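You operate a simulated robot arm through the tools that you are given. There is no shell and no other tool.

You run a simulated robot arm. Do the job below in one go: nothing can be reset, and whatever is moved stays where it is left.

Task
Start the steam table: water between the marks, cover the open ring, switch on, heat high, grey knob 8 min.
Fine: heat is the black knob; steel lid on the ring; water between Min and Max and the lever shut before you switch on; wait till the screen says Ready.

It is judged by the outcome, as a careful person would: the job done as asked, and still so three seconds after it is handed in. It fails if anything else is knocked over, pushed out of place, dropped, spilled or broken. Lids that push on must go on centred and level and be pressed home; caps that screw on are set level and turned clockwise until they are tight.

Robot
A 7-joint arm with a two-finger parallel gripper, fixed in place. Base frame: the origin is at the foot of the arm, x ahead of it, y to its left, z up. Readings come in m, rad, newtons and seconds.
Its first joint turns from -2.304 to 2.304 rad. Payload 3.91 kg.
Tool frame: the origin (TCP) lies between the finger pads and is the grasp point; the fingertips stand 0.03 m ahead of it; z points along the fingers, y is the line along which they close. The gripper opens to 0.11 m. The fingers are 0.02 m wide and 0.01 m thick; the gripper's body (0.048 by 0.112 m) begins 0.055 m behind the TCP.
Orientation is that of the tool frame in the base frame, as [roll, pitch, yaw] about the fixed x, y, z axes, in that order (R = Rz(yaw) Ry(pitch) Rx(roll)). With the fingers straight down and closing along the base's y, the tool's x points along the base's -x, its y along +y and its z along -z.

Tools
- The arm moves only by the tool drive_tool. Its argument "series" is text: rows parted by semicolons, each of 7 numbers parted by spaces: the opening, from 0 (shut) to 1 (fully open), then the shift along the tool's x, y, z in m, then the turn, a rotation vector about the tool's x, y, z in rad. In form: claw tx ty tz ax ay az; .... A call has 1 to 20 rows; each row is the pose to reach, as a shift and turn from the pose commanded when the call began, along the tool's axes at that moment. Each row takes 0.2 s and may step no farther than 0.05 m and 0.15 rad from the row before; otherwise, or with a gripper value out of range, the whole call is refused. Where a pose cannot be reached the arm comes as near as it can. A force on the tool above 40 N (or 10 N above the force at the start of the call, whichever is more), or a blocked arm, ends the call early, and 0.2 s more pass. The fingers move at their own pace (about 0.108 m/s each) and stop on an object; they squeeze with about 23 N. The grip force told is the motor's: it shows also when the fingers shut on nothing. Time passes only in rows, and 0.2 s behind the last, so rows that repeat a pose let the fingers close. It gives the time, the measured TCP pose, the force on the tool (base axes), the opening and the grip force at its end, in the units of the frame above (readings bear some noise), with the torque about the TCP (base axes, N m) and any sound that the robot's microphone picked up.
- Cameras (640 x 400 px; columns grow to the right, rows downward): "scene" is fixed at [0.05, -0.5018, 1.2941]; the picture's right is [-0.99, -0.13, 0.00], its down [-0.09, 0.73, -0.68] and it looks along [0.09, -0.67, -0.73] (base axes); focal length 214 px, centre (320, 200). "wrist" rides on the gripper at [0.072, 0.017, -0.103] in the tool frame; the picture's right is [-0.23, 0.97, 0.00], its down [-0.76, -0.18, -0.62] and it looks along [-0.61, -0.14, 0.78] (tool axes); focal length 222 px, centre (320, 200). There is no depth. A picture from a camera that has moved, and an enlarged one, comes with that camera's place and axes in the base frame and with its lens.
- camera(camera): a new picture of that camera. It takes no simulated time.
- enlarge(camera, box): a new picture of the part [left, top, right, bottom] of that camera's present view, enlarged. It takes no simulated time.
- finish_job(): hands the job in; it is judged then, once.

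Places have to be worked out from the pictures, the camera data and where the tool is seen. Open the gripper and draw the arm clear of the work before you hand the job in, unless the task says otherwise.

The tools are called after "Request:" by a JSON object that holds its "name" and its "arguments". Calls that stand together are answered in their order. drive_tool: Moves the arm, as the interface text tells. Its arguments: {"type":"object","properties":{"series":{"type":"string"}},"required":["series"]} The other tools are called the same way: camera (camera) takes a picture; enlarge (camera, box) takes an enlarged picture of a part of a camera's view; finish_job () hands the job in.

At the start:

```text
clock: 0.0
tcp_pos: [0.5405, 0.2074, 1.0081]
ee_rot: [3.141, 0.0, 3.141]
ft_force: [1.3, -0.4, -1.0]
wrist_torque: [0.01, 0.01, -0.03]
finger_gap: 0.1101
finger_force: 0.1
```

scene: 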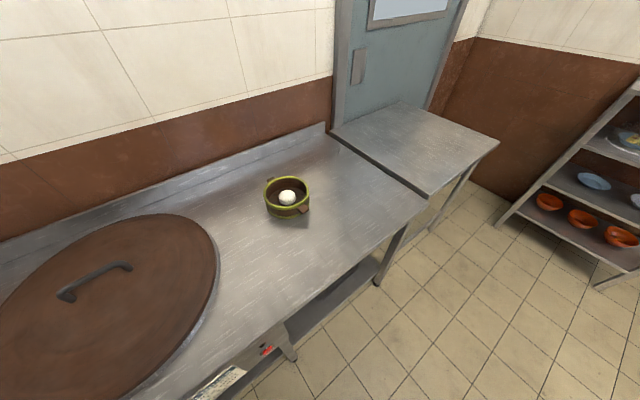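
wrist: 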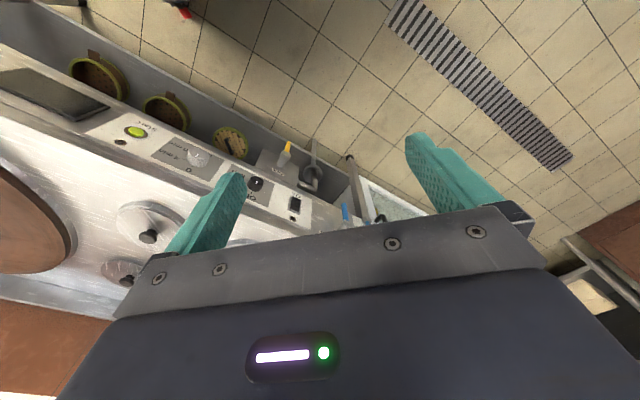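

I start by looking at both camera views closely before any motion.

Request:
{"name": "camera", "arguments": {"camera": "wrist"}}

Request:
{"name": "enlarge", "arguments": {"camera": "wrist", "box": [0, 40, 240, 190]}}

Request:
{"name": "enlarge", "arguments": {"camera": "wrist", "box": [160, 100, 400, 250]}}

Request:
{"name": "enlarge", "arguments": {"camera": "scene", "box": [140, 250, 380, 400]}}

```text
taken
camera wrist: at [0.4678, 0.223, 1.1101], right [0.23, 0.97, 0.0], down [0.76, -0.18, 0.62], along [0.61, -0.14, -0.78], focal length 222 px, centre (320, 200)
```

wrist: 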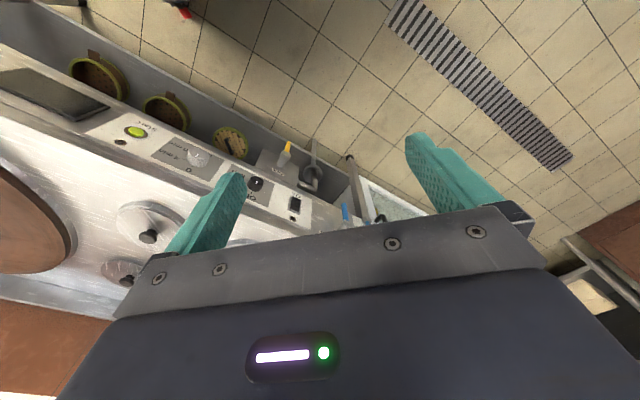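

```text
2.67 times, centred on (120, 115) of wrist
camera zoom: at [0.4678, 0.223, 1.1101], right [0.23, 0.97, 0.0], down [0.76, -0.18, 0.62], along [0.61, -0.14, -0.78], focal length 592 px, centre (853, 427)
```

zoom: 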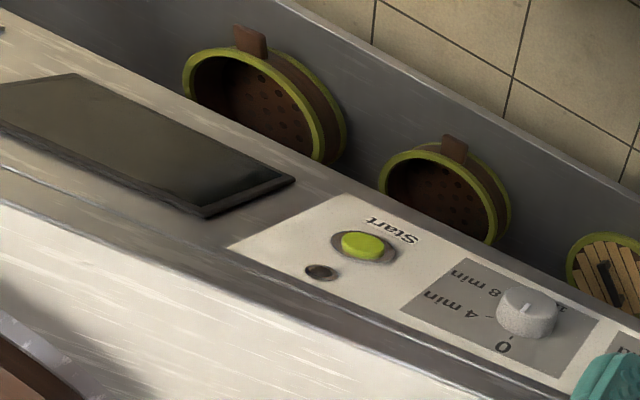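

```text
2.67 times, centred on (280, 175) of wrist
camera zoom: at [0.4678, 0.223, 1.1101], right [0.23, 0.97, 0.0], down [0.76, -0.18, 0.62], along [0.61, -0.14, -0.78], focal length 592 px, centre (427, 267)
```

zoom: 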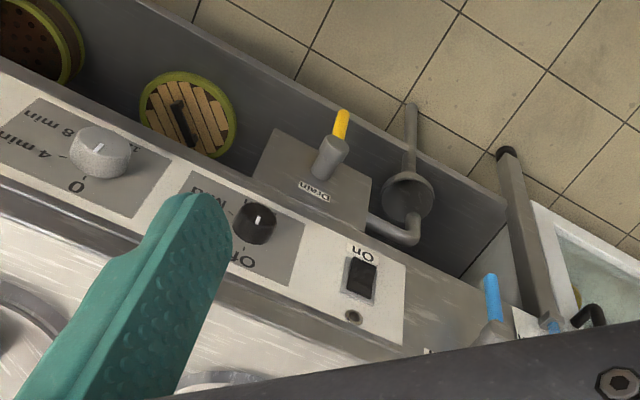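

```text
2.67 times, centred on (260, 325) of scene
camera zoom: at [0.05, -0.5018, 1.2941], right [-0.99, -0.13, 0.0], down [-0.09, 0.73, -0.68], along [0.09, -0.67, -0.73], focal length 572 px, centre (480, -133)
```

zoom: 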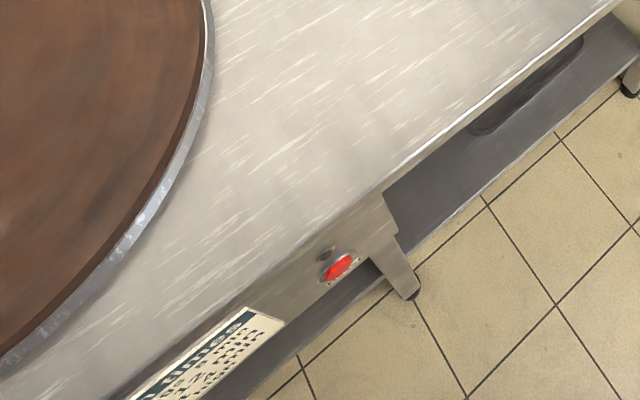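

The controls sit on a strip in front of the table top, which is turned about 45° to my base frame. I turn the tool in place so the wrist camera looks squarely at the panel.

Request:
{"name": "drive_tool", "arguments": {"series": "1 0 0 0 0 0 0.15; 1 0 0 0 0 0 0.3; 1 0 0 0 0 0 0.45; 1 0 0 0 0 0 0.55"}}

Request:
{"name": "camera", "arguments": {"camera": "wrist"}}

Request:
{"name": "camera", "arguments": {"camera": "scene"}}

```text
clock: 1.0
tcp_pos: [0.5411, 0.2066, 1.0073]
ee_rot: [3.141, -0.001, 2.59]
ft_force: [0.2, 0.7, 0.1]
wrist_torque: [0.02, 0.01, 0.03]
finger_gap: 0.1099
finger_force: 0.0
```

```text
taken
camera wrist: at [0.4875, 0.2587, 1.11], right [0.7, 0.71, 0.0], down [0.56, -0.55, 0.62], along [0.44, -0.44, -0.78], focal length 222 px, centre (320, 200)
```

wrist: 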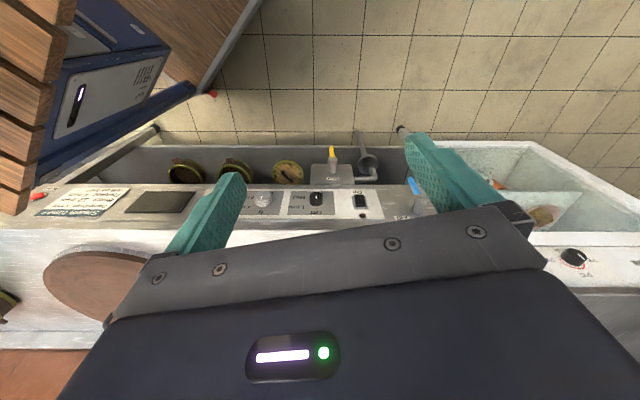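

```text
taken
```

scene: 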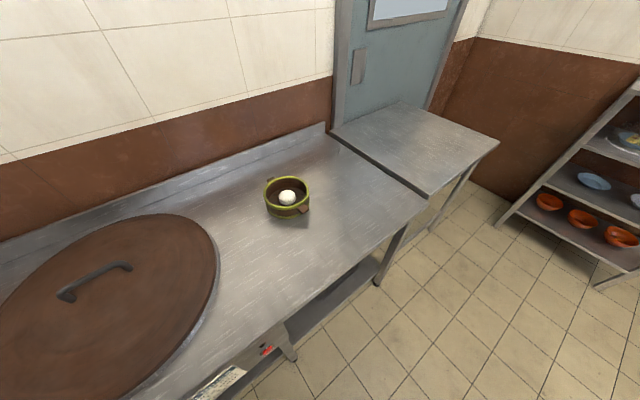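

The camera is now square with the panel. I zoom in on the left, middle and right parts to read labels and see what lies where.

Request:
{"name": "enlarge", "arguments": {"camera": "wrist", "box": [20, 140, 240, 260]}}

Request:
{"name": "enlarge", "arguments": {"camera": "wrist", "box": [220, 120, 460, 240]}}

Request:
{"name": "enlarge", "arguments": {"camera": "wrist", "box": [400, 120, 640, 300]}}

Request:
{"name": "enlarge", "arguments": {"camera": "wrist", "box": [0, 180, 180, 360]}}

```text
2.91 times, centred on (130, 200) of wrist
camera zoom: at [0.4875, 0.2587, 1.11], right [0.7, 0.71, 0.0], down [0.56, -0.55, 0.62], along [0.44, -0.44, -0.78], focal length 646 px, centre (873, 200)
```

zoom: 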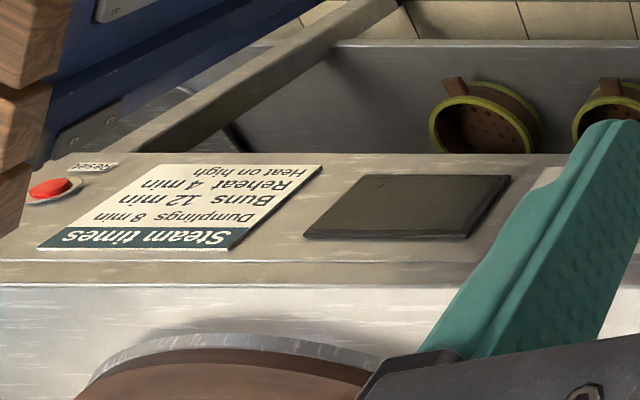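

```text
2.67 times, centred on (340, 180) of wrist
camera zoom: at [0.4875, 0.2587, 1.11], right [0.7, 0.71, 0.0], down [0.56, -0.55, 0.62], along [0.44, -0.44, -0.78], focal length 592 px, centre (267, 253)
```

zoom: 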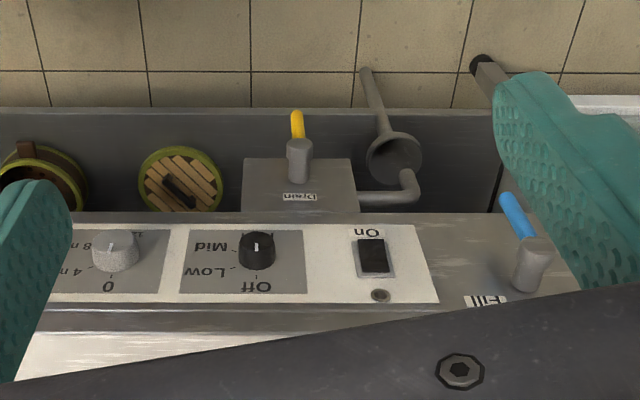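

```text
2.22 times, centred on (520, 210) of wrist
camera zoom: at [0.4875, 0.2587, 1.11], right [0.7, 0.71, 0.0], down [0.56, -0.55, 0.62], along [0.44, -0.44, -0.78], focal length 494 px, centre (-124, 178)
```

zoom: 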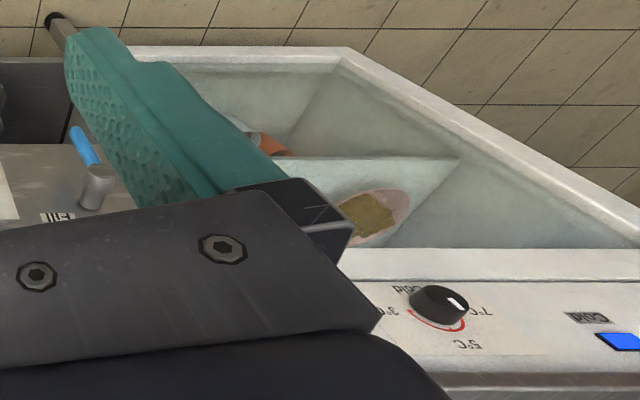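

```text
2.22 times, centred on (90, 270) of wrist
camera zoom: at [0.4875, 0.2587, 1.11], right [0.7, 0.71, 0.0], down [0.56, -0.55, 0.62], along [0.44, -0.44, -0.78], focal length 494 px, centre (831, 44)
```

zoom: 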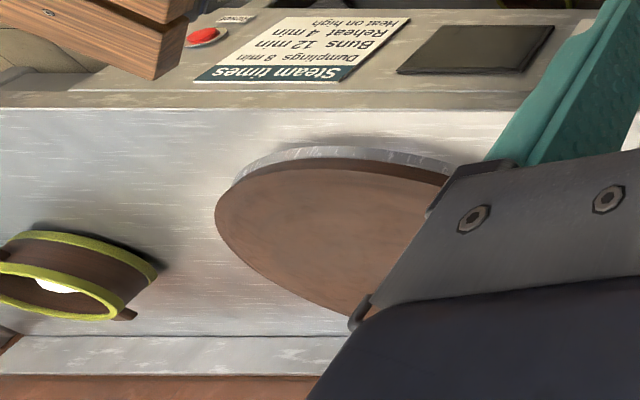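

The panel reads, from my right to left: red Reset, times card, screen, green Start, grey timer knob, black heat knob, On switch, blue Fill lever; a yellow Drain lever sits on a lower shelf. I move the camera forward and up to see the table top and the rings.

Request:
{"name": "drive_tool", "arguments": {"series": "1 -0.037 -0.026 -0.017 0 0 0; 1 -0.073 -0.051 -0.033 0 0 0; 1 -0.11 -0.077 -0.05 0 0 0; 1 -0.147 -0.103 -0.067 0 0 0; 1 -0.183 -0.128 -0.083 0 0 0; 1 -0.22 -0.154 -0.1 0 0 0; 1 -0.22 -0.154 -0.1 0 0 0"}}

Request:
{"name": "camera", "arguments": {"camera": "wrist"}}

Request:
{"name": "camera", "arguments": {"camera": "scene"}}

```text
clock: 2.6
tcp_pos: [0.6483, -0.0392, 1.1073]
ee_rot: [3.141, -0.001, 2.595]
ft_force: [-0.4, -0.9, -0.5]
wrist_torque: [-0.02, -0.05, 0.02]
finger_gap: 0.1099
finger_force: 0.0
```

```text
taken
camera wrist: at [0.5943, 0.0117, 1.2102], right [0.7, 0.71, 0.0], down [0.56, -0.55, 0.62], along [0.44, -0.44, -0.78], focal length 222 px, centre (320, 200)
```

wrist: 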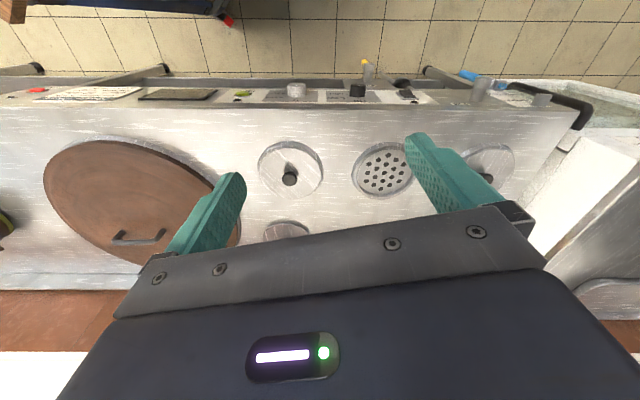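

```text
taken
```

scene: 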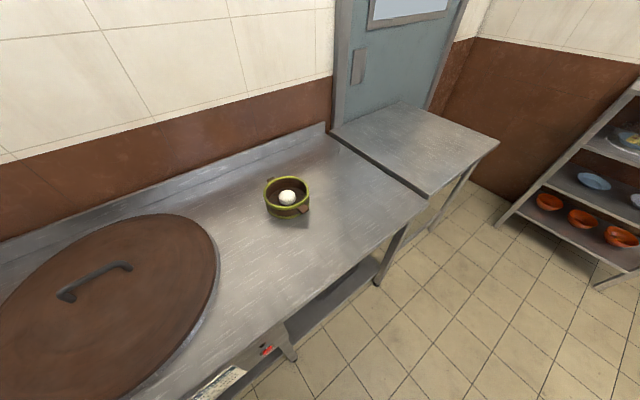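

The tops of several rings come into view: one perforated (open) ring at about the centre, others seem to have steel lids with knobs. I zoom in, and read the gauge area next.

Request:
{"name": "enlarge", "arguments": {"camera": "wrist", "box": [230, 60, 560, 250]}}

Request:
{"name": "enlarge", "arguments": {"camera": "wrist", "box": [400, 50, 640, 200]}}

Request:
{"name": "enlarge", "arguments": {"camera": "wrist", "box": [0, 60, 240, 210]}}

```text
1.94 times, centred on (395, 155) of wrist
camera zoom: at [0.5943, 0.0117, 1.2102], right [0.7, 0.71, 0.0], down [0.56, -0.55, 0.62], along [0.44, -0.44, -0.78], focal length 431 px, centre (174, 287)
```

zoom: 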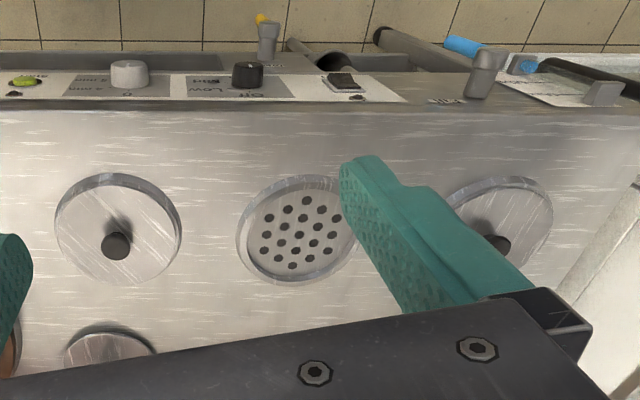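

```text
2.67 times, centred on (520, 125) of wrist
camera zoom: at [0.5943, 0.0117, 1.2102], right [0.7, 0.71, 0.0], down [0.56, -0.55, 0.62], along [0.44, -0.44, -0.78], focal length 592 px, centre (-213, 400)
```

zoom: 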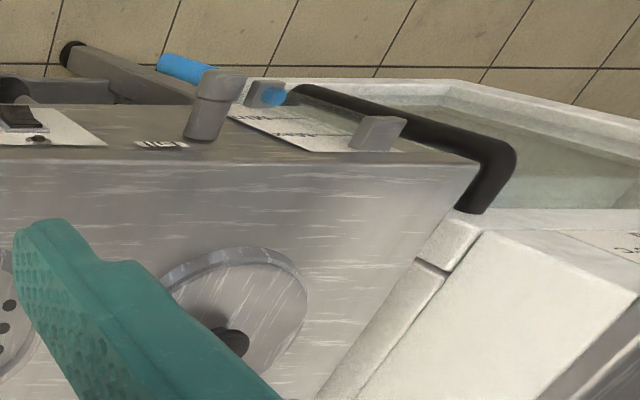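

```text
2.67 times, centred on (120, 135) of wrist
camera zoom: at [0.5943, 0.0117, 1.2102], right [0.7, 0.71, 0.0], down [0.56, -0.55, 0.62], along [0.44, -0.44, -0.78], focal length 592 px, centre (853, 373)
```

zoom: 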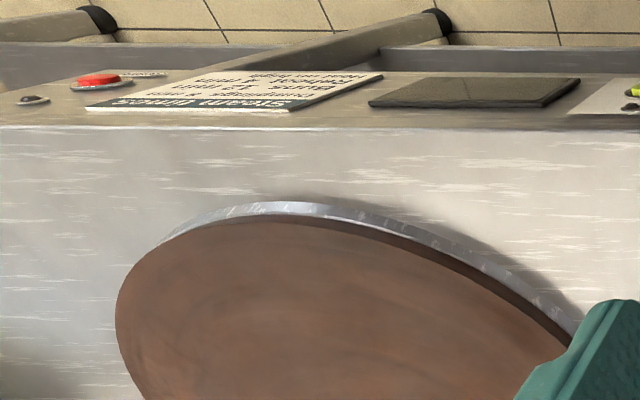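

The open (perforated) ring is the middle one of the front row. I tilt the tool so the camera looks further toward the wall, to find the loose steel lid and the back row.

Request:
{"name": "drive_tool", "arguments": {"series": "1 0.03 0.01 0 0.034 -0.146 0; 1 0.06 0.02 0 0.068 -0.29 0; 1 0.09 0.03 0 0.102 -0.435 0; 1 0.12 0.04 0 0.137 -0.58 0; 1 0.12 0.04 0 0.137 -0.58 0"}}

Request:
{"name": "camera", "arguments": {"camera": "wrist"}}

```text
clock: 3.8
tcp_pos: [0.5666, 0.0564, 1.1082]
ee_rot: [-2.986, 0.58, 2.639]
ft_force: [0.0, 0.6, 0.1]
wrist_torque: [-0.01, -0.06, -0.03]
finger_gap: 0.1099
finger_force: 0.0
```

```text
taken
camera wrist: at [0.4807, 0.1405, 1.1503], right [0.7, 0.71, 0.0], down [0.21, -0.21, 0.96], along [0.68, -0.67, -0.3], focal length 222 px, centre (320, 200)
```

wrist: 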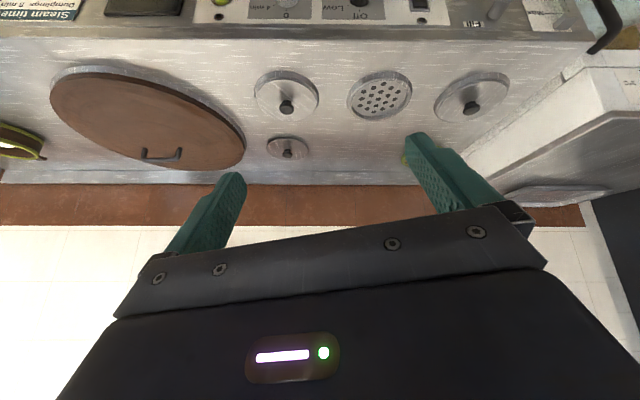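

Another steel lid with a knob shows behind the front row, and something flat lies on the fridge at right. I zoom in on each.

Request:
{"name": "enlarge", "arguments": {"camera": "wrist", "box": [230, 50, 530, 220]}}

Request:
{"name": "enlarge", "arguments": {"camera": "wrist", "box": [460, 40, 640, 220]}}

Request:
{"name": "enlarge", "arguments": {"camera": "wrist", "box": [0, 0, 260, 180]}}

```text
2.13 times, centred on (380, 135) of wrist
camera zoom: at [0.4807, 0.1405, 1.1503], right [0.7, 0.71, 0.0], down [0.21, -0.21, 0.96], along [0.68, -0.67, -0.3], focal length 474 px, centre (192, 339)
```

zoom: 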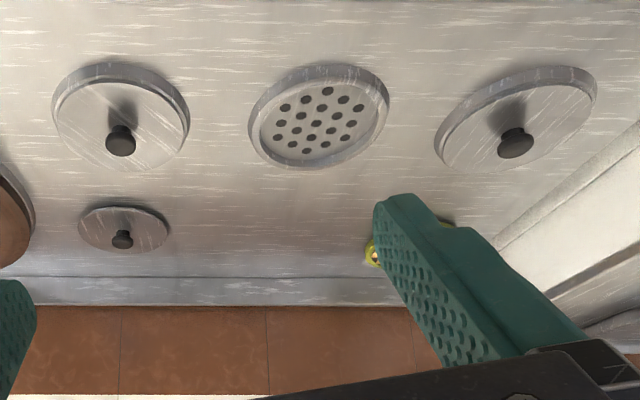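

```text
2.22 times, centred on (550, 130) of wrist
camera zoom: at [0.4807, 0.1405, 1.1503], right [0.7, 0.71, 0.0], down [0.21, -0.21, 0.96], along [0.68, -0.67, -0.3], focal length 494 px, centre (-191, 356)
```

zoom: 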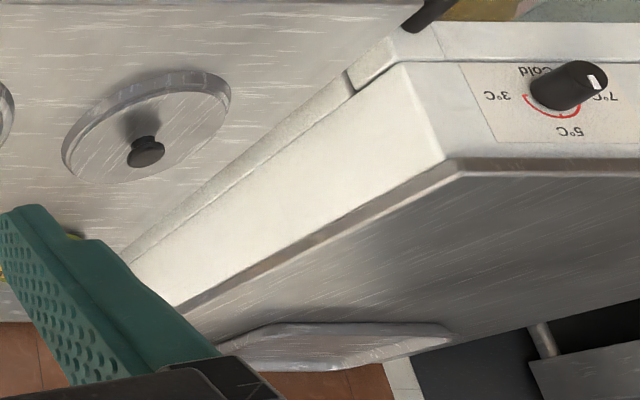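

```text
2.22 times, centred on (130, 90) of wrist
camera zoom: at [0.4807, 0.1405, 1.1503], right [0.7, 0.71, 0.0], down [0.21, -0.21, 0.96], along [0.68, -0.67, -0.3], focal length 494 px, centre (742, 444)
```

zoom: 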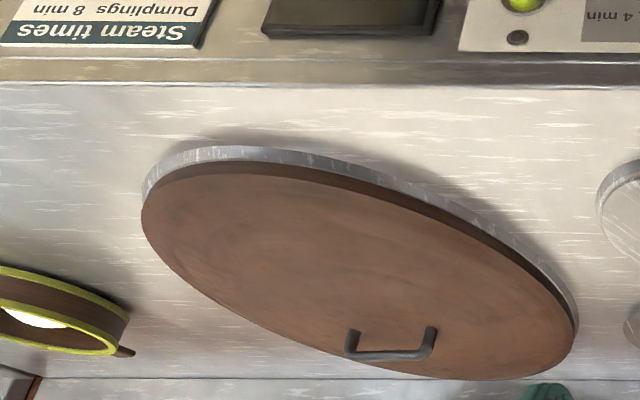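

Triangulating the two views puts the table top near z≈0.70 and the lid/ring row about 0.75–0.8 m from my base; a loose lid lies further back. I shift left (+d) to see the right-hand side: the item behind my finger, the gauge and the fill lever.

Request:
{"name": "drive_tool", "arguments": {"series": "1 -0.011 0.048 0 0 0 0; 1 -0.022 0.096 0 0 0 0; 1 -0.034 0.144 0 0 0 0; 1 -0.046 0.192 0 0 0 0; 1 -0.046 0.192 0 0 0 0"}}

Request:
{"name": "camera", "arguments": {"camera": "wrist"}}

```text
clock: 5.0
tcp_pos: [0.706, 0.1968, 1.1084]
ee_rot: [-2.989, 0.577, 2.638]
ft_force: [-0.4, -0.8, 0.0]
wrist_torque: [-0.03, 0.0, 0.01]
finger_gap: 0.11
finger_force: 0.0
```

```text
taken
camera wrist: at [0.6206, 0.2801, 1.1508], right [0.7, 0.71, 0.0], down [0.21, -0.21, 0.95], along [0.68, -0.67, -0.3], focal length 222 px, centre (320, 200)
```

wrist: 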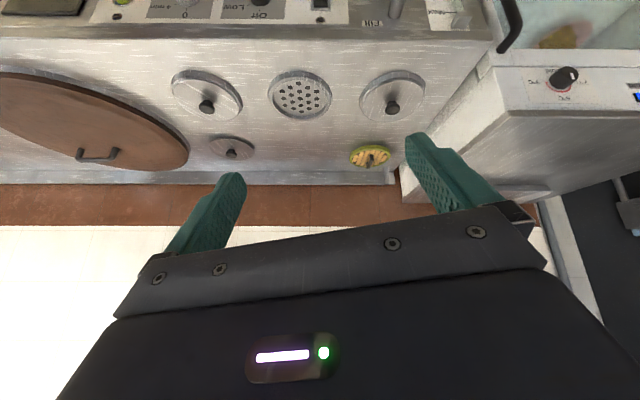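

There it is: a loose steel lid at the back left and a bamboo lid (not wanted) at the back right. I zoom for precise positions.

Request:
{"name": "enlarge", "arguments": {"camera": "wrist", "box": [160, 55, 440, 195]}}

Request:
{"name": "enlarge", "arguments": {"camera": "wrist", "box": [340, 0, 540, 100]}}

Request:
{"name": "enlarge", "arguments": {"camera": "wrist", "box": [90, 0, 370, 60]}}

```text
2.29 times, centred on (300, 125) of wrist
camera zoom: at [0.6206, 0.2801, 1.1508], right [0.7, 0.71, 0.0], down [0.21, -0.21, 0.95], along [0.68, -0.67, -0.3], focal length 508 px, centre (366, 371)
```

zoom: 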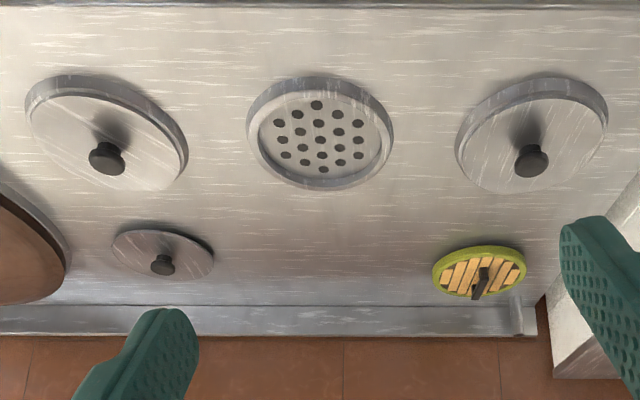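

```text
3.20 times, centred on (440, 50) of wrist
camera zoom: at [0.6206, 0.2801, 1.1508], right [0.7, 0.71, 0.0], down [0.21, -0.21, 0.95], along [0.68, -0.67, -0.3], focal length 711 px, centre (-64, 680)
```

zoom: 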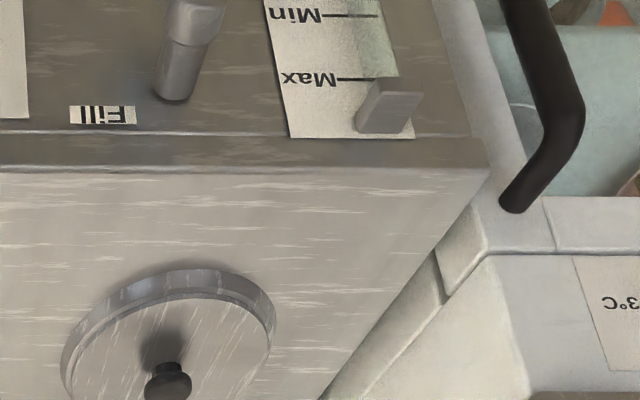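

```text
2.29 times, centred on (230, 30) of wrist
camera zoom: at [0.6206, 0.2801, 1.1508], right [0.7, 0.71, 0.0], down [0.21, -0.21, 0.95], along [0.68, -0.67, -0.3], focal length 508 px, centre (526, 589)
```

zoom: 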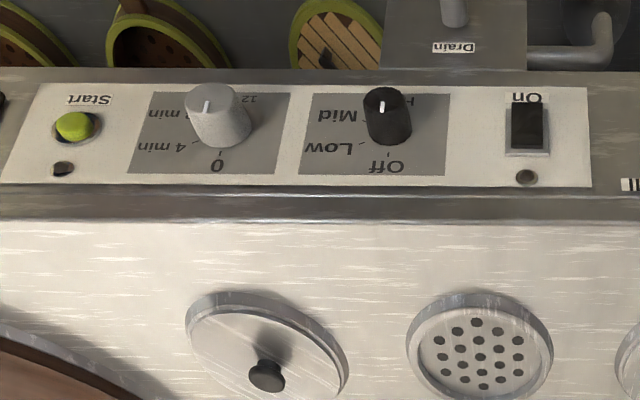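

The layout is now clear: triangulation says the control panel is a nearly vertical front face (n≈0.55 m, z≈0.58–0.70 m), so the dials have 0/Off at the top and the gauge has Min below Max. I lower the camera in front of the panel to read it squarely.

Request:
{"name": "drive_tool", "arguments": {"series": "1 0.0314 0.0074 0.0325 0 0 0; 1 0.0628 0.0147 0.065 0 0 0; 1 0.0942 0.0221 0.0975 0 0 0; 1 0.1257 0.0295 0.13 0 0 0; 1 0.157 0.0368 0.1625 0 0 0; 1 0.1885 0.0442 0.195 0 0 0; 1 0.1885 0.0442 0.195 0 0 0"}}

Request:
{"name": "camera", "arguments": {"camera": "wrist"}}

```text
clock: 6.6
tcp_pos: [0.6692, 0.233, 0.8386]
ee_rot: [-2.986, 0.579, 2.639]
ft_force: [0.3, 0.4, -0.3]
wrist_torque: [-0.04, -0.01, -0.01]
finger_gap: 0.1099
finger_force: 0.0
```

```text
taken
camera wrist: at [0.5839, 0.3172, 0.8809], right [0.7, 0.71, 0.0], down [0.21, -0.21, 0.95], along [0.68, -0.67, -0.3], focal length 222 px, centre (320, 200)
```

wrist: 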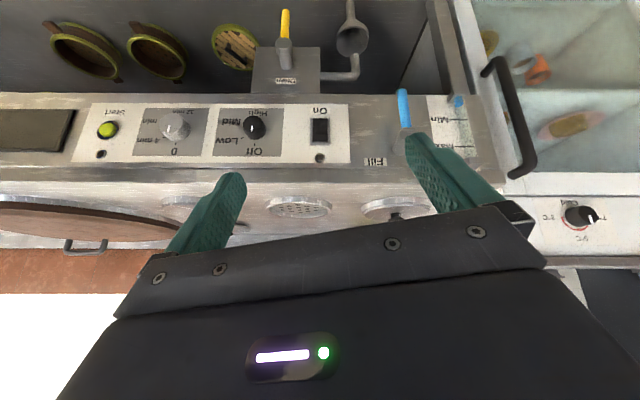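

Now the panel is well in view; I zoom on each control.

Request:
{"name": "enlarge", "arguments": {"camera": "wrist", "box": [80, 85, 240, 185]}}

Request:
{"name": "enlarge", "arguments": {"camera": "wrist", "box": [200, 85, 360, 185]}}

Request:
{"name": "enlarge", "arguments": {"camera": "wrist", "box": [350, 60, 510, 180]}}

Request:
{"name": "enlarge", "arguments": {"camera": "wrist", "box": [200, 0, 400, 110]}}

```text
4.00 times, centred on (160, 135) of wrist
camera zoom: at [0.5839, 0.3172, 0.8809], right [0.7, 0.71, 0.0], down [0.21, -0.21, 0.95], along [0.68, -0.67, -0.3], focal length 888 px, centre (960, 460)
```

zoom: 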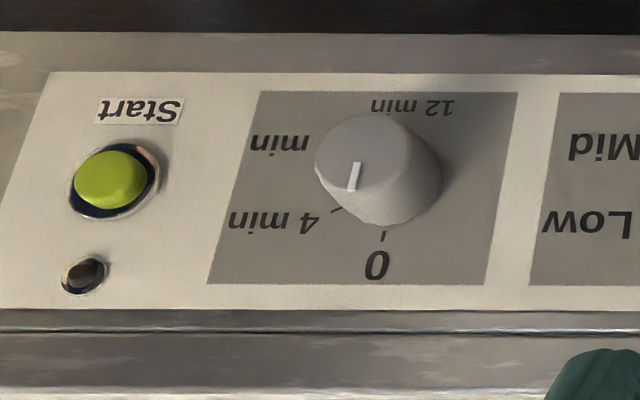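

```text
4.00 times, centred on (280, 135) of wrist
camera zoom: at [0.5839, 0.3172, 0.8809], right [0.7, 0.71, 0.0], down [0.21, -0.21, 0.95], along [0.68, -0.67, -0.3], focal length 888 px, centre (480, 460)
```

zoom: 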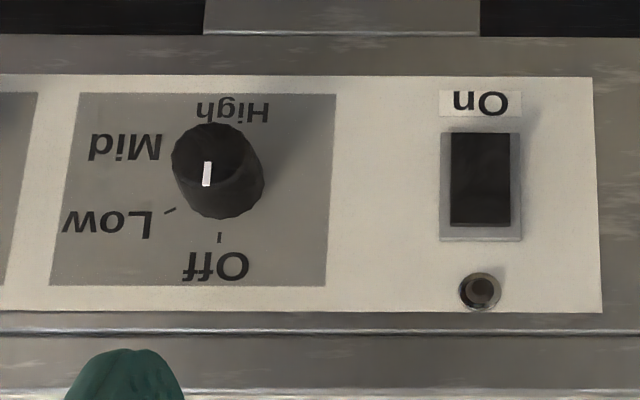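

```text
3.33 times, centred on (430, 120) of wrist
camera zoom: at [0.5839, 0.3172, 0.8809], right [0.7, 0.71, 0.0], down [0.21, -0.21, 0.95], along [0.68, -0.67, -0.3], focal length 740 px, centre (-47, 467)
```

zoom: 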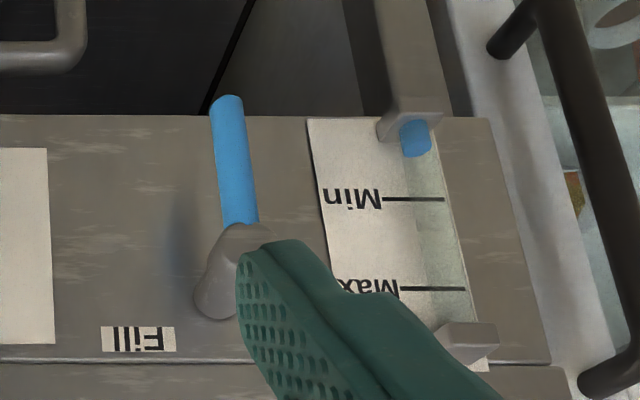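

```text
3.20 times, centred on (300, 55) of wrist
camera zoom: at [0.5839, 0.3172, 0.8809], right [0.7, 0.71, 0.0], down [0.21, -0.21, 0.95], along [0.68, -0.67, -0.3], focal length 711 px, centre (384, 664)
```

zoom: 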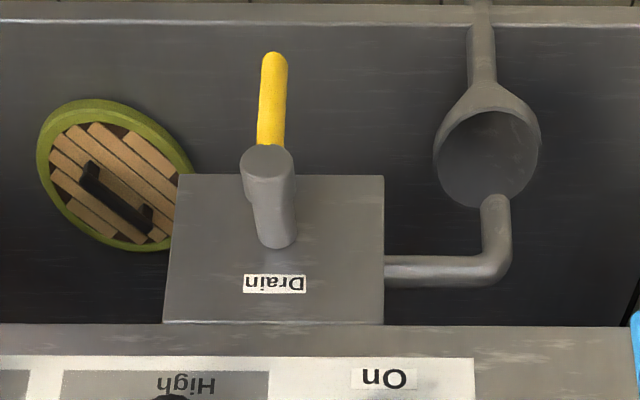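

Measurements so far: panel face at N≈0.549 (table axes at 45°: D=(0.707,0.707), N=(0.707,-0.707)), rocker D≈0.638 z≈0.634, black knob D≈0.518, grey knob D≈0.372, Fill pivot D≈0.781 z≈0.669 with its handle hanging down; the water (blue) is just below Min. I swing the tool horizontal, facing the panel, standing well back from it.

Request:
{"name": "drive_tool", "arguments": {"series": "1 0.009 0.0112 0.03 0.0167 -0.1384 0.0308; 1 0.0181 0.0225 0.06 0.0334 -0.2768 0.0617; 1 0.0272 0.0337 0.09 0.05 -0.4152 0.0925; 1 0.0362 0.0449 0.12 0.0667 -0.5536 0.1234; 1 0.0453 0.0561 0.15 0.0834 -0.692 0.1542; 1 0.0543 0.0674 0.18 0.1001 -0.8304 0.1851; 1 0.0634 0.0786 0.2102 0.1168 -0.9688 0.2159; 1 0.0634 0.0786 0.2102 0.1168 -0.9688 0.2159"}}

Request:
{"name": "camera", "arguments": {"camera": "wrist"}}

```text
clock: 8.4
tcp_pos: [0.7487, 0.2407, 0.6188]
ee_rot: [1.517, 1.567, 0.733]
ft_force: [0.1, 0.2, -0.1]
wrist_torque: [0.01, 0.01, -0.01]
finger_gap: 0.1102
finger_force: 0.1
```

```text
taken
camera wrist: at [0.6875, 0.325, 0.5455], right [0.69, 0.69, 0.23], down [-0.57, 0.31, 0.76], along [0.45, -0.65, 0.61], focal length 222 px, centre (320, 200)
```

wrist: 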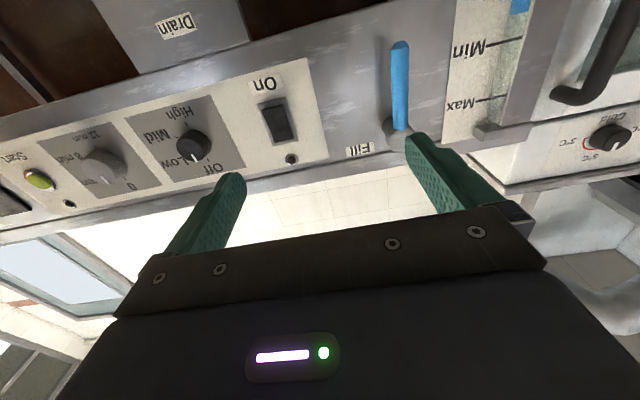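

The tool is level and facing the panel. I zoom onto the Fill lever and gauge.

Request:
{"name": "enlarge", "arguments": {"camera": "wrist", "box": [340, 0, 560, 165]}}

Request:
{"name": "enlarge", "arguments": {"camera": "wrist", "box": [0, 60, 340, 230]}}

```text
2.42 times, centred on (450, 82) of wrist
camera zoom: at [0.6875, 0.325, 0.5455], right [0.69, 0.69, 0.23], down [-0.57, 0.31, 0.76], along [0.45, -0.65, 0.61], focal length 538 px, centre (5, 485)
```

zoom: 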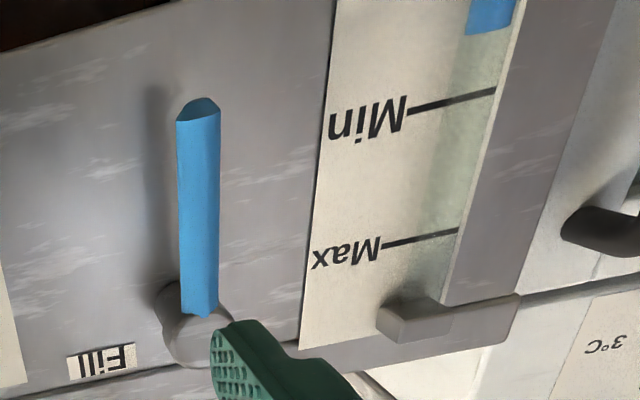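

```text
1.88 times, centred on (170, 145) of wrist
camera zoom: at [0.6875, 0.325, 0.5455], right [0.69, 0.69, 0.23], down [-0.57, 0.31, 0.76], along [0.45, -0.65, 0.61], focal length 418 px, centre (602, 304)
```

zoom: 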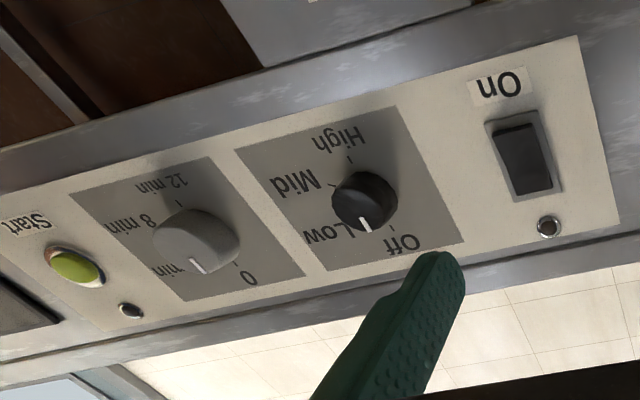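

The handle's tip triangulates to D≈0.785, N≈0.504, z≈0.578, with its pivot near z≈0.667. I move the half-open fingers around the handle (closing along D) at z≈0.61, keeping clear of the panel.

Request:
{"name": "drive_tool", "arguments": {"series": "0.6 0.003 0.028 0.01 0 0 0; 0.6 0.006 0.056 0.02 0 0 0; 0.6 0.009 0.0854 0.03 0 0 0; 0.6 0.009 0.0854 0.06 0 0 0; 0.6 0.009 0.0854 0.09 0 0 0; 0.6 0.009 0.0854 0.115 0 0 0; 0.6 0.009 0.0854 0.1355 0 0 0; 0.6 0.009 0.0854 0.1355 0 0 0"}}

Request:
{"name": "camera", "arguments": {"camera": "wrist"}}

```text
clock: 10.2
tcp_pos: [0.9056, 0.2053, 0.6096]
ee_rot: [2.945, 1.569, 2.161]
ft_force: [0.8, 0.1, -0.1]
wrist_torque: [-0.01, -0.04, -0.03]
finger_gap: 0.066
finger_force: 0.0
```

```text
taken
camera wrist: at [0.8442, 0.2891, 0.5365], right [0.69, 0.69, 0.23], down [-0.57, 0.31, 0.76], along [0.45, -0.65, 0.61], focal length 222 px, centre (320, 200)
```

wrist: 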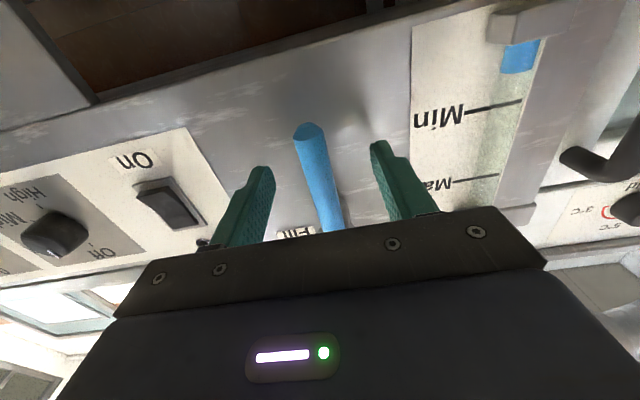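

The handle lies midway between the fingers and the gauge is in good view (level below Min). I close gently on the handle.

Request:
{"name": "drive_tool", "arguments": {"series": "0.3 0 0 0 0 0 0; 0.1 0 0 0 0 0 0; 0 0 0 0 0 0 0; 0 0 0 0 0 0 0"}}

Request:
{"name": "camera", "arguments": {"camera": "wrist"}}

```text
clock: 11.2
tcp_pos: [0.9062, 0.2043, 0.6095]
ee_rot: [2.83, 1.57, 2.043]
ft_force: [2.2, 0.1, -0.3]
wrist_torque: [0.01, 0.04, 0.01]
finger_gap: 0.0166
finger_force: 45.1
```

```text
taken
camera wrist: at [0.8442, 0.2891, 0.5365], right [0.69, 0.69, 0.23], down [-0.57, 0.31, 0.76], along [0.45, -0.65, 0.61], focal length 222 px, centre (320, 200)
```

wrist: 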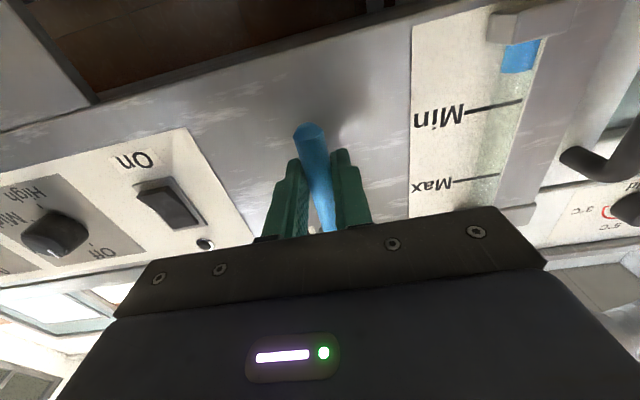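

I hold the handle (16.6 mm thick). I try a small arc toward −D (counter-clockwise, usual for opening) and feel for resistance.

Request:
{"name": "drive_tool", "arguments": {"series": "0 -0.0001 -0.0034 0 0 0 -0.06; 0 -0.0004 -0.0068 0 0 0 -0.12"}}

Request:
{"name": "enlarge", "arguments": {"camera": "wrist", "box": [400, 0, 600, 220]}}

```text
clock: 11.8
tcp_pos: [0.9007, 0.1987, 0.6095]
ee_rot: [-1.579, 1.452, -2.364]
ft_force: [-13.6, -1.2, 1.4]
wrist_torque: [0.43, -0.44, -0.21]
finger_gap: 0.0169
finger_force: 44.9
```

```text
1.82 times, centred on (500, 110) of wrist
camera zoom: at [0.833, 0.2779, 0.5354], right [0.7, 0.7, 0.11], down [-0.5, 0.38, 0.78], along [0.5, -0.6, 0.62], focal length 404 px, centre (-7, 364)
```

zoom: 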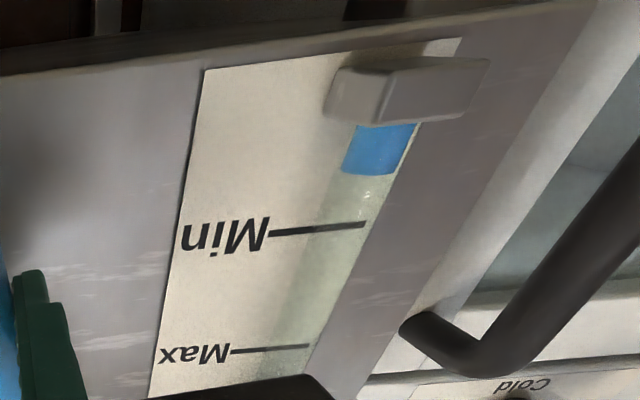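

It moved about 8 mm with roughly 10 N of resistance. I check visually whether the handle turned with me or the grip slipped.

Request:
{"name": "camera", "arguments": {"camera": "wrist"}}

Request:
{"name": "enlarge", "arguments": {"camera": "wrist", "box": [220, 100, 420, 250]}}

```text
taken
camera wrist: at [0.833, 0.2779, 0.5354], right [0.7, 0.7, 0.11], down [-0.5, 0.38, 0.78], along [0.5, -0.6, 0.62], focal length 222 px, centre (320, 200)
```

wrist: 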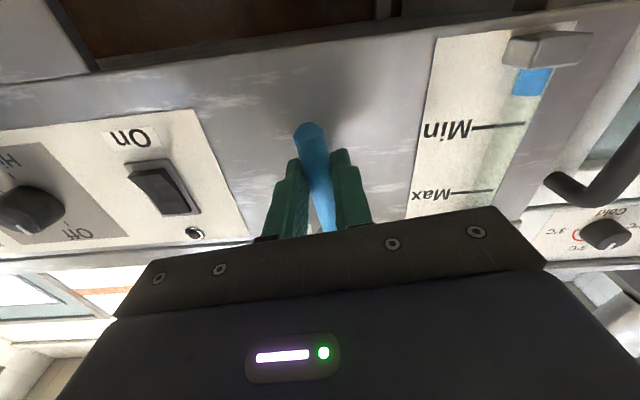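

```text
2.67 times, centred on (320, 175) of wrist
camera zoom: at [0.833, 0.2779, 0.5354], right [0.7, 0.7, 0.11], down [-0.5, 0.38, 0.78], along [0.5, -0.6, 0.62], focal length 592 px, centre (320, 267)
```

zoom: 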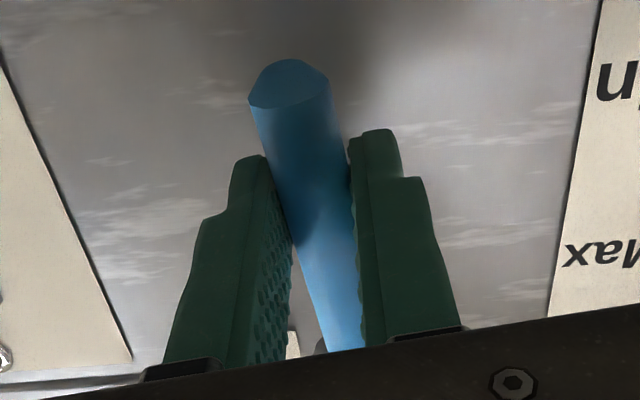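

The handle turned with the fingers. I continue the arc a further 0.3 rad and watch the level.

Request:
{"name": "drive_tool", "arguments": {"series": "0 -0.0003 -0.0057 0 0 0 -0.1; 0 -0.0011 -0.0113 0 0 0 -0.2; 0 -0.0025 -0.0168 0 0 0 -0.3"}}

Request:
{"name": "camera", "arguments": {"camera": "wrist"}}

```text
clock: 12.6
tcp_pos: [0.89, 0.1872, 0.6153]
ee_rot: [-1.574, 1.15, -2.361]
ft_force: [-27.8, -4.7, -2.3]
wrist_torque: [0.82, -0.87, -0.3]
finger_gap: 0.0173
finger_force: 44.8
```

```text
taken
camera wrist: at [0.8056, 0.2504, 0.5404], right [0.69, 0.69, -0.19], down [-0.33, 0.55, 0.77], along [0.64, -0.47, 0.61], focal length 222 px, centre (320, 200)
```

wrist: 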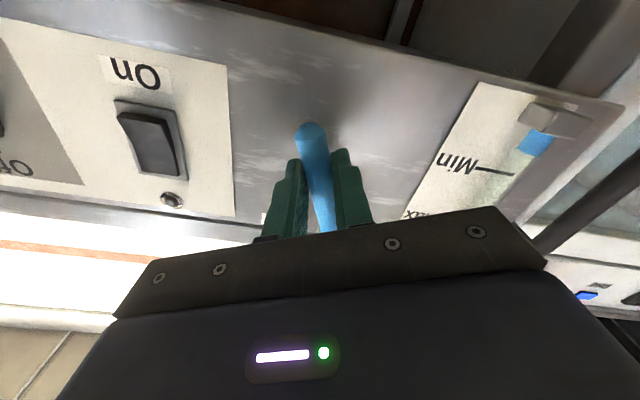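

The handle follows, though my grip is stiff so small arc errors build force. Before going on I check the gauge.

Request:
{"name": "enlarge", "arguments": {"camera": "wrist", "box": [400, 70, 620, 220]}}

Request:
{"name": "enlarge", "arguments": {"camera": "wrist", "box": [240, 100, 400, 240]}}

```text
2.67 times, centred on (510, 145) of wrist
camera zoom: at [0.8056, 0.2504, 0.5404], right [0.69, 0.69, -0.19], down [-0.33, 0.55, 0.77], along [0.64, -0.47, 0.61], focal length 592 px, centre (-187, 347)
```

zoom: 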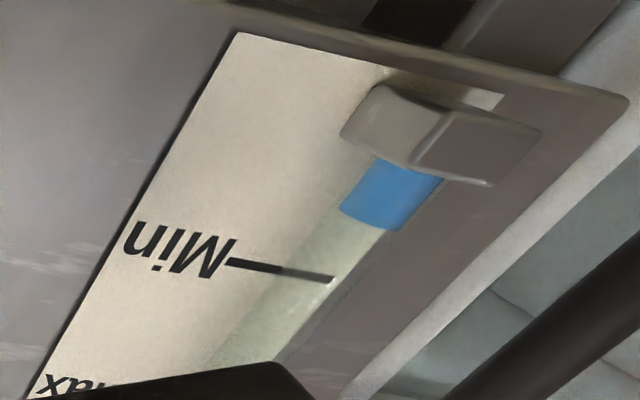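

```text
2.86 times, centred on (320, 170) of wrist
camera zoom: at [0.8056, 0.2504, 0.5404], right [0.69, 0.69, -0.19], down [-0.33, 0.55, 0.77], along [0.64, -0.47, 0.61], focal length 635 px, centre (320, 286)
```

zoom: 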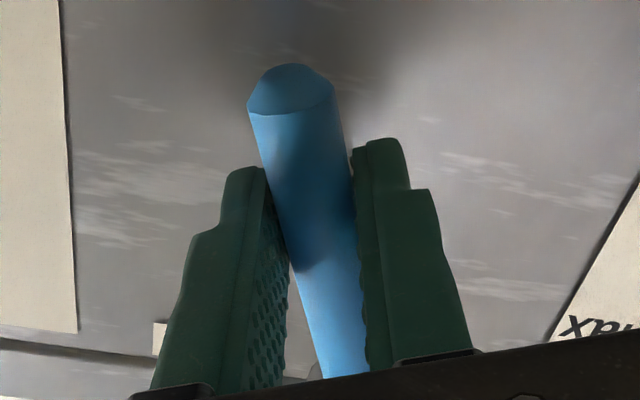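

No visible rise yet. I loosen the grip slightly so the fingers only cage the handle (removing the built-up stress) and continue the arc toward horizontal.

Request:
{"name": "drive_tool", "arguments": {"series": "0.21 0 0 0 0 0 0; 0.21 0 0 0 0 0 0; 0.21 -0.0006 -0.0085 0 0 0 -0.15; 0.21 -0.0025 -0.0168 0 0 0 -0.3; 0.21 -0.0051 -0.0236 0 0 0 -0.43"}}

Request:
{"name": "camera", "arguments": {"camera": "wrist"}}

```text
clock: 13.8
tcp_pos: [0.8761, 0.1749, 0.6283]
ee_rot: [-1.572, 0.718, -2.358]
ft_force: [1.0, -0.4, -0.6]
wrist_torque: [0.0, 0.01, 0.02]
finger_gap: 0.0238
finger_force: 0.3
```

```text
taken
camera wrist: at [0.7718, 0.2165, 0.5675], right [0.57, 0.58, -0.58], down [-0.12, 0.76, 0.64], along [0.81, -0.3, 0.51], focal length 222 px, centre (320, 200)
```

wrist: 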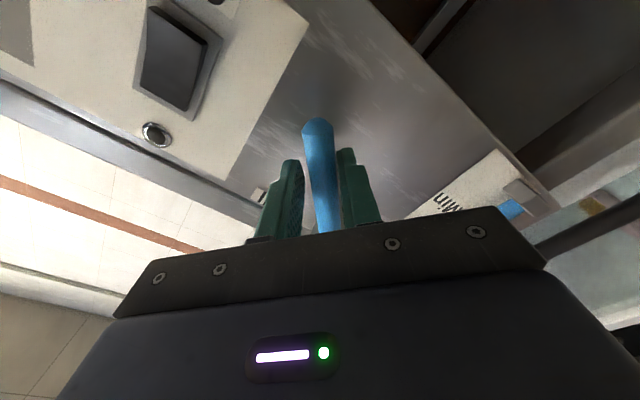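

The handle follows freely, now about 49° over. I look at the gauge again.

Request:
{"name": "enlarge", "arguments": {"camera": "wrist", "box": [400, 130, 580, 250]}}

```text
3.33 times, centred on (490, 190) of wrist
camera zoom: at [0.7718, 0.2165, 0.5675], right [0.57, 0.58, -0.58], down [-0.12, 0.76, 0.64], along [0.81, -0.3, 0.51], focal length 740 px, centre (-247, 233)
```

zoom: 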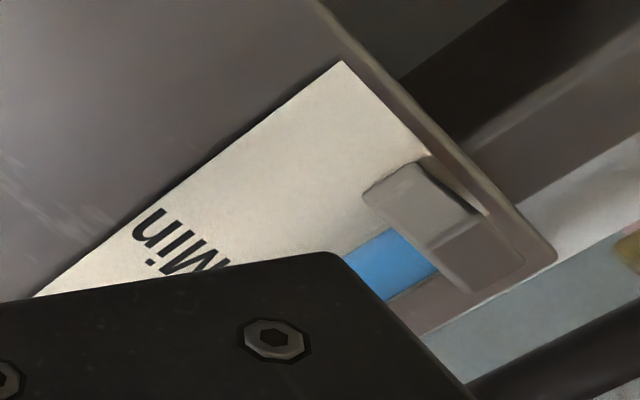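

The gauge is hidden by my gripper at this angle. I bring the lever back to shut in the cage so I can measure how much this short opening raised the level.

Request:
{"name": "drive_tool", "arguments": {"series": "0.21 -0.0006 0.0085 0 0 0 0.15; 0.21 -0.0025 0.0168 0 0 0 0.3; 0.21 -0.0057 0.0248 0 0 0 0.45; 0.21 -0.01 0.0322 0 0 0 0.6; 0.21 -0.0153 0.0389 0 0 0 0.75; 0.21 -0.0194 0.0428 0 0 0 0.85; 0.21 -0.0215 0.0446 0 0 0 0.9"}}

Request:
{"name": "camera", "arguments": {"camera": "wrist"}}

Request:
{"name": "enlarge", "arguments": {"camera": "wrist", "box": [400, 0, 600, 220]}}

```text
clock: 15.5
tcp_pos: [0.9096, 0.2172, 0.6256]
ee_rot: [1.747, 1.491, 0.952]
ft_force: [-34.5, -15.6, 4.0]
wrist_torque: [-0.55, 0.17, -0.89]
finger_gap: 0.0406
finger_force: 17.6
stopped in row 7: the force on the tool passed its limit at 42 N (the readings are from after the stop); the commanded pose is now the measured one
```

```text
taken
camera wrist: at [0.8515, 0.3068, 0.5558], right [0.68, 0.67, 0.3], down [-0.6, 0.27, 0.75], along [0.42, -0.7, 0.58], focal length 222 px, centre (320, 200)
```

wrist: 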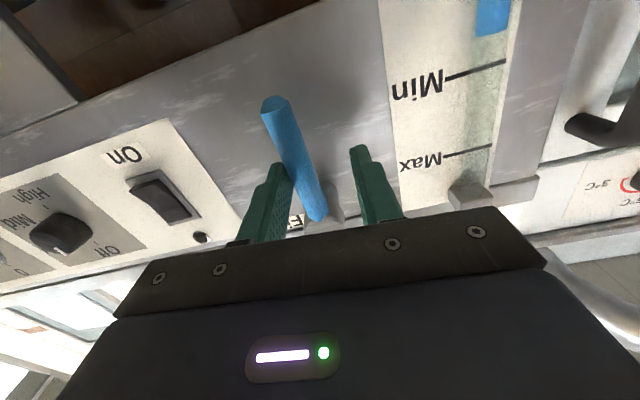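

```text
1.82 times, centred on (500, 110) of wrist
camera zoom: at [0.8515, 0.3068, 0.5558], right [0.68, 0.67, 0.3], down [-0.6, 0.27, 0.75], along [0.42, -0.7, 0.58], focal length 404 px, centre (-7, 364)
```

zoom: 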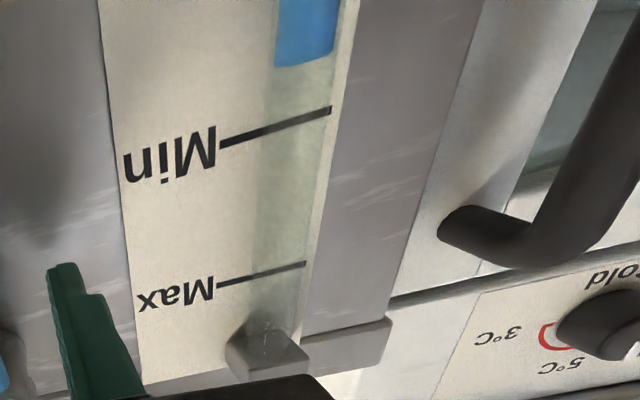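

The handle is back at vertical and sits against its shut stop (tip at D≈0.785), and the level has hardly changed; my left finger is pressing it against the stop. I open the fingers to relieve that and re-centre on the handle.

Request:
{"name": "drive_tool", "arguments": {"series": "0.6 0 0 0 0 0 0; 0.6 0 0 0 0 0 0"}}

Request:
{"name": "camera", "arguments": {"camera": "wrist"}}

```text
clock: 16.1
tcp_pos: [0.9113, 0.2194, 0.6263]
ee_rot: [1.756, 1.492, 0.966]
ft_force: [-0.4, 0.0, 0.7]
wrist_torque: [-0.01, 0.0, -0.01]
finger_gap: 0.0661
finger_force: 0.1
```

```text
taken
camera wrist: at [0.8522, 0.3087, 0.556], right [0.68, 0.67, 0.3], down [-0.6, 0.27, 0.75], along [0.42, -0.69, 0.58], focal length 222 px, centre (320, 200)
```

wrist: 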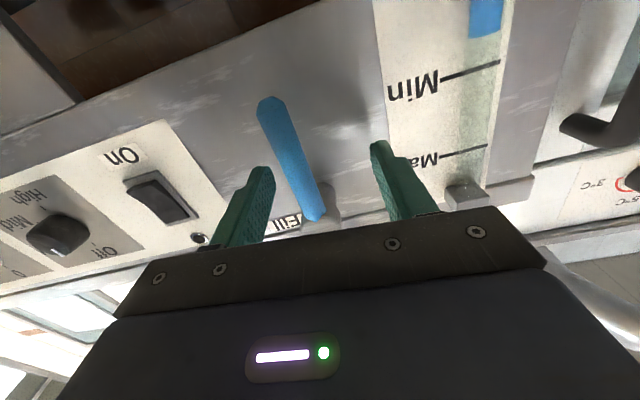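

Forces are zero again and the level is still about z≈0.587 (below Min at 0.606). Now I keep the tool upright (gauge stays visible) and push the lever open with the +D finger along an arc up to near horizontal.

Request:
{"name": "drive_tool", "arguments": {"series": "0.6 0.0124 -0.0255 0.0003 0 -0.007 -0.04; 0.6 0.0228 -0.0464 0.0006 0 -0.0145 -0.0775; 0.6 0.0235 -0.0622 0.0006 0 -0.0145 -0.0775; 0.6 0.014 -0.0811 0.0006 0 -0.0145 -0.0775; 0.6 -0.0011 -0.0957 0.0005 0 -0.0145 -0.0775; 0.6 -0.0199 -0.1043 0.0002 0 -0.0145 -0.0775; 0.6 -0.0289 -0.1056 0.0001 0 -0.0145 -0.0775"}}

Request:
{"name": "camera", "arguments": {"camera": "wrist"}}

Request:
{"name": "enlarge", "arguments": {"camera": "wrist", "box": [460, 40, 640, 220]}}

```text
clock: 17.5
tcp_pos: [0.8495, 0.1612, 0.6459]
ee_rot: [2.378, 1.505, 1.581]
ft_force: [15.1, 0.4, -41.0]
wrist_torque: [-0.4, 1.64, 0.28]
finger_gap: 0.0706
finger_force: 4.8
stopped in row 6: the force on the tool passed its limit at 56 N (the readings are from after the stop); the commanded pose is now the measured one
```

```text
taken
camera wrist: at [0.7884, 0.2506, 0.5789], right [0.7, 0.66, 0.27], down [-0.56, 0.27, 0.78], along [0.44, -0.7, 0.56], focal length 222 px, centre (320, 200)
```

wrist: 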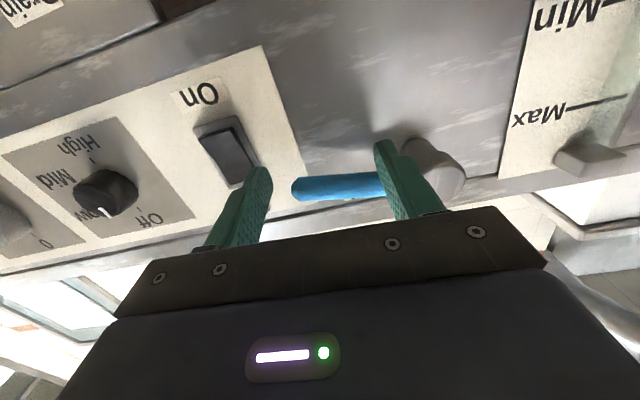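

```text
2.22 times, centred on (550, 130) of wrist
camera zoom: at [0.7884, 0.2506, 0.5789], right [0.7, 0.66, 0.27], down [-0.56, 0.27, 0.78], along [0.44, -0.7, 0.56], focal length 494 px, centre (-191, 356)
```

zoom: 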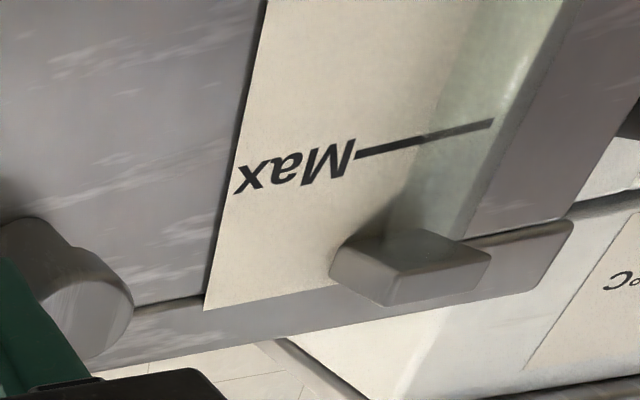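

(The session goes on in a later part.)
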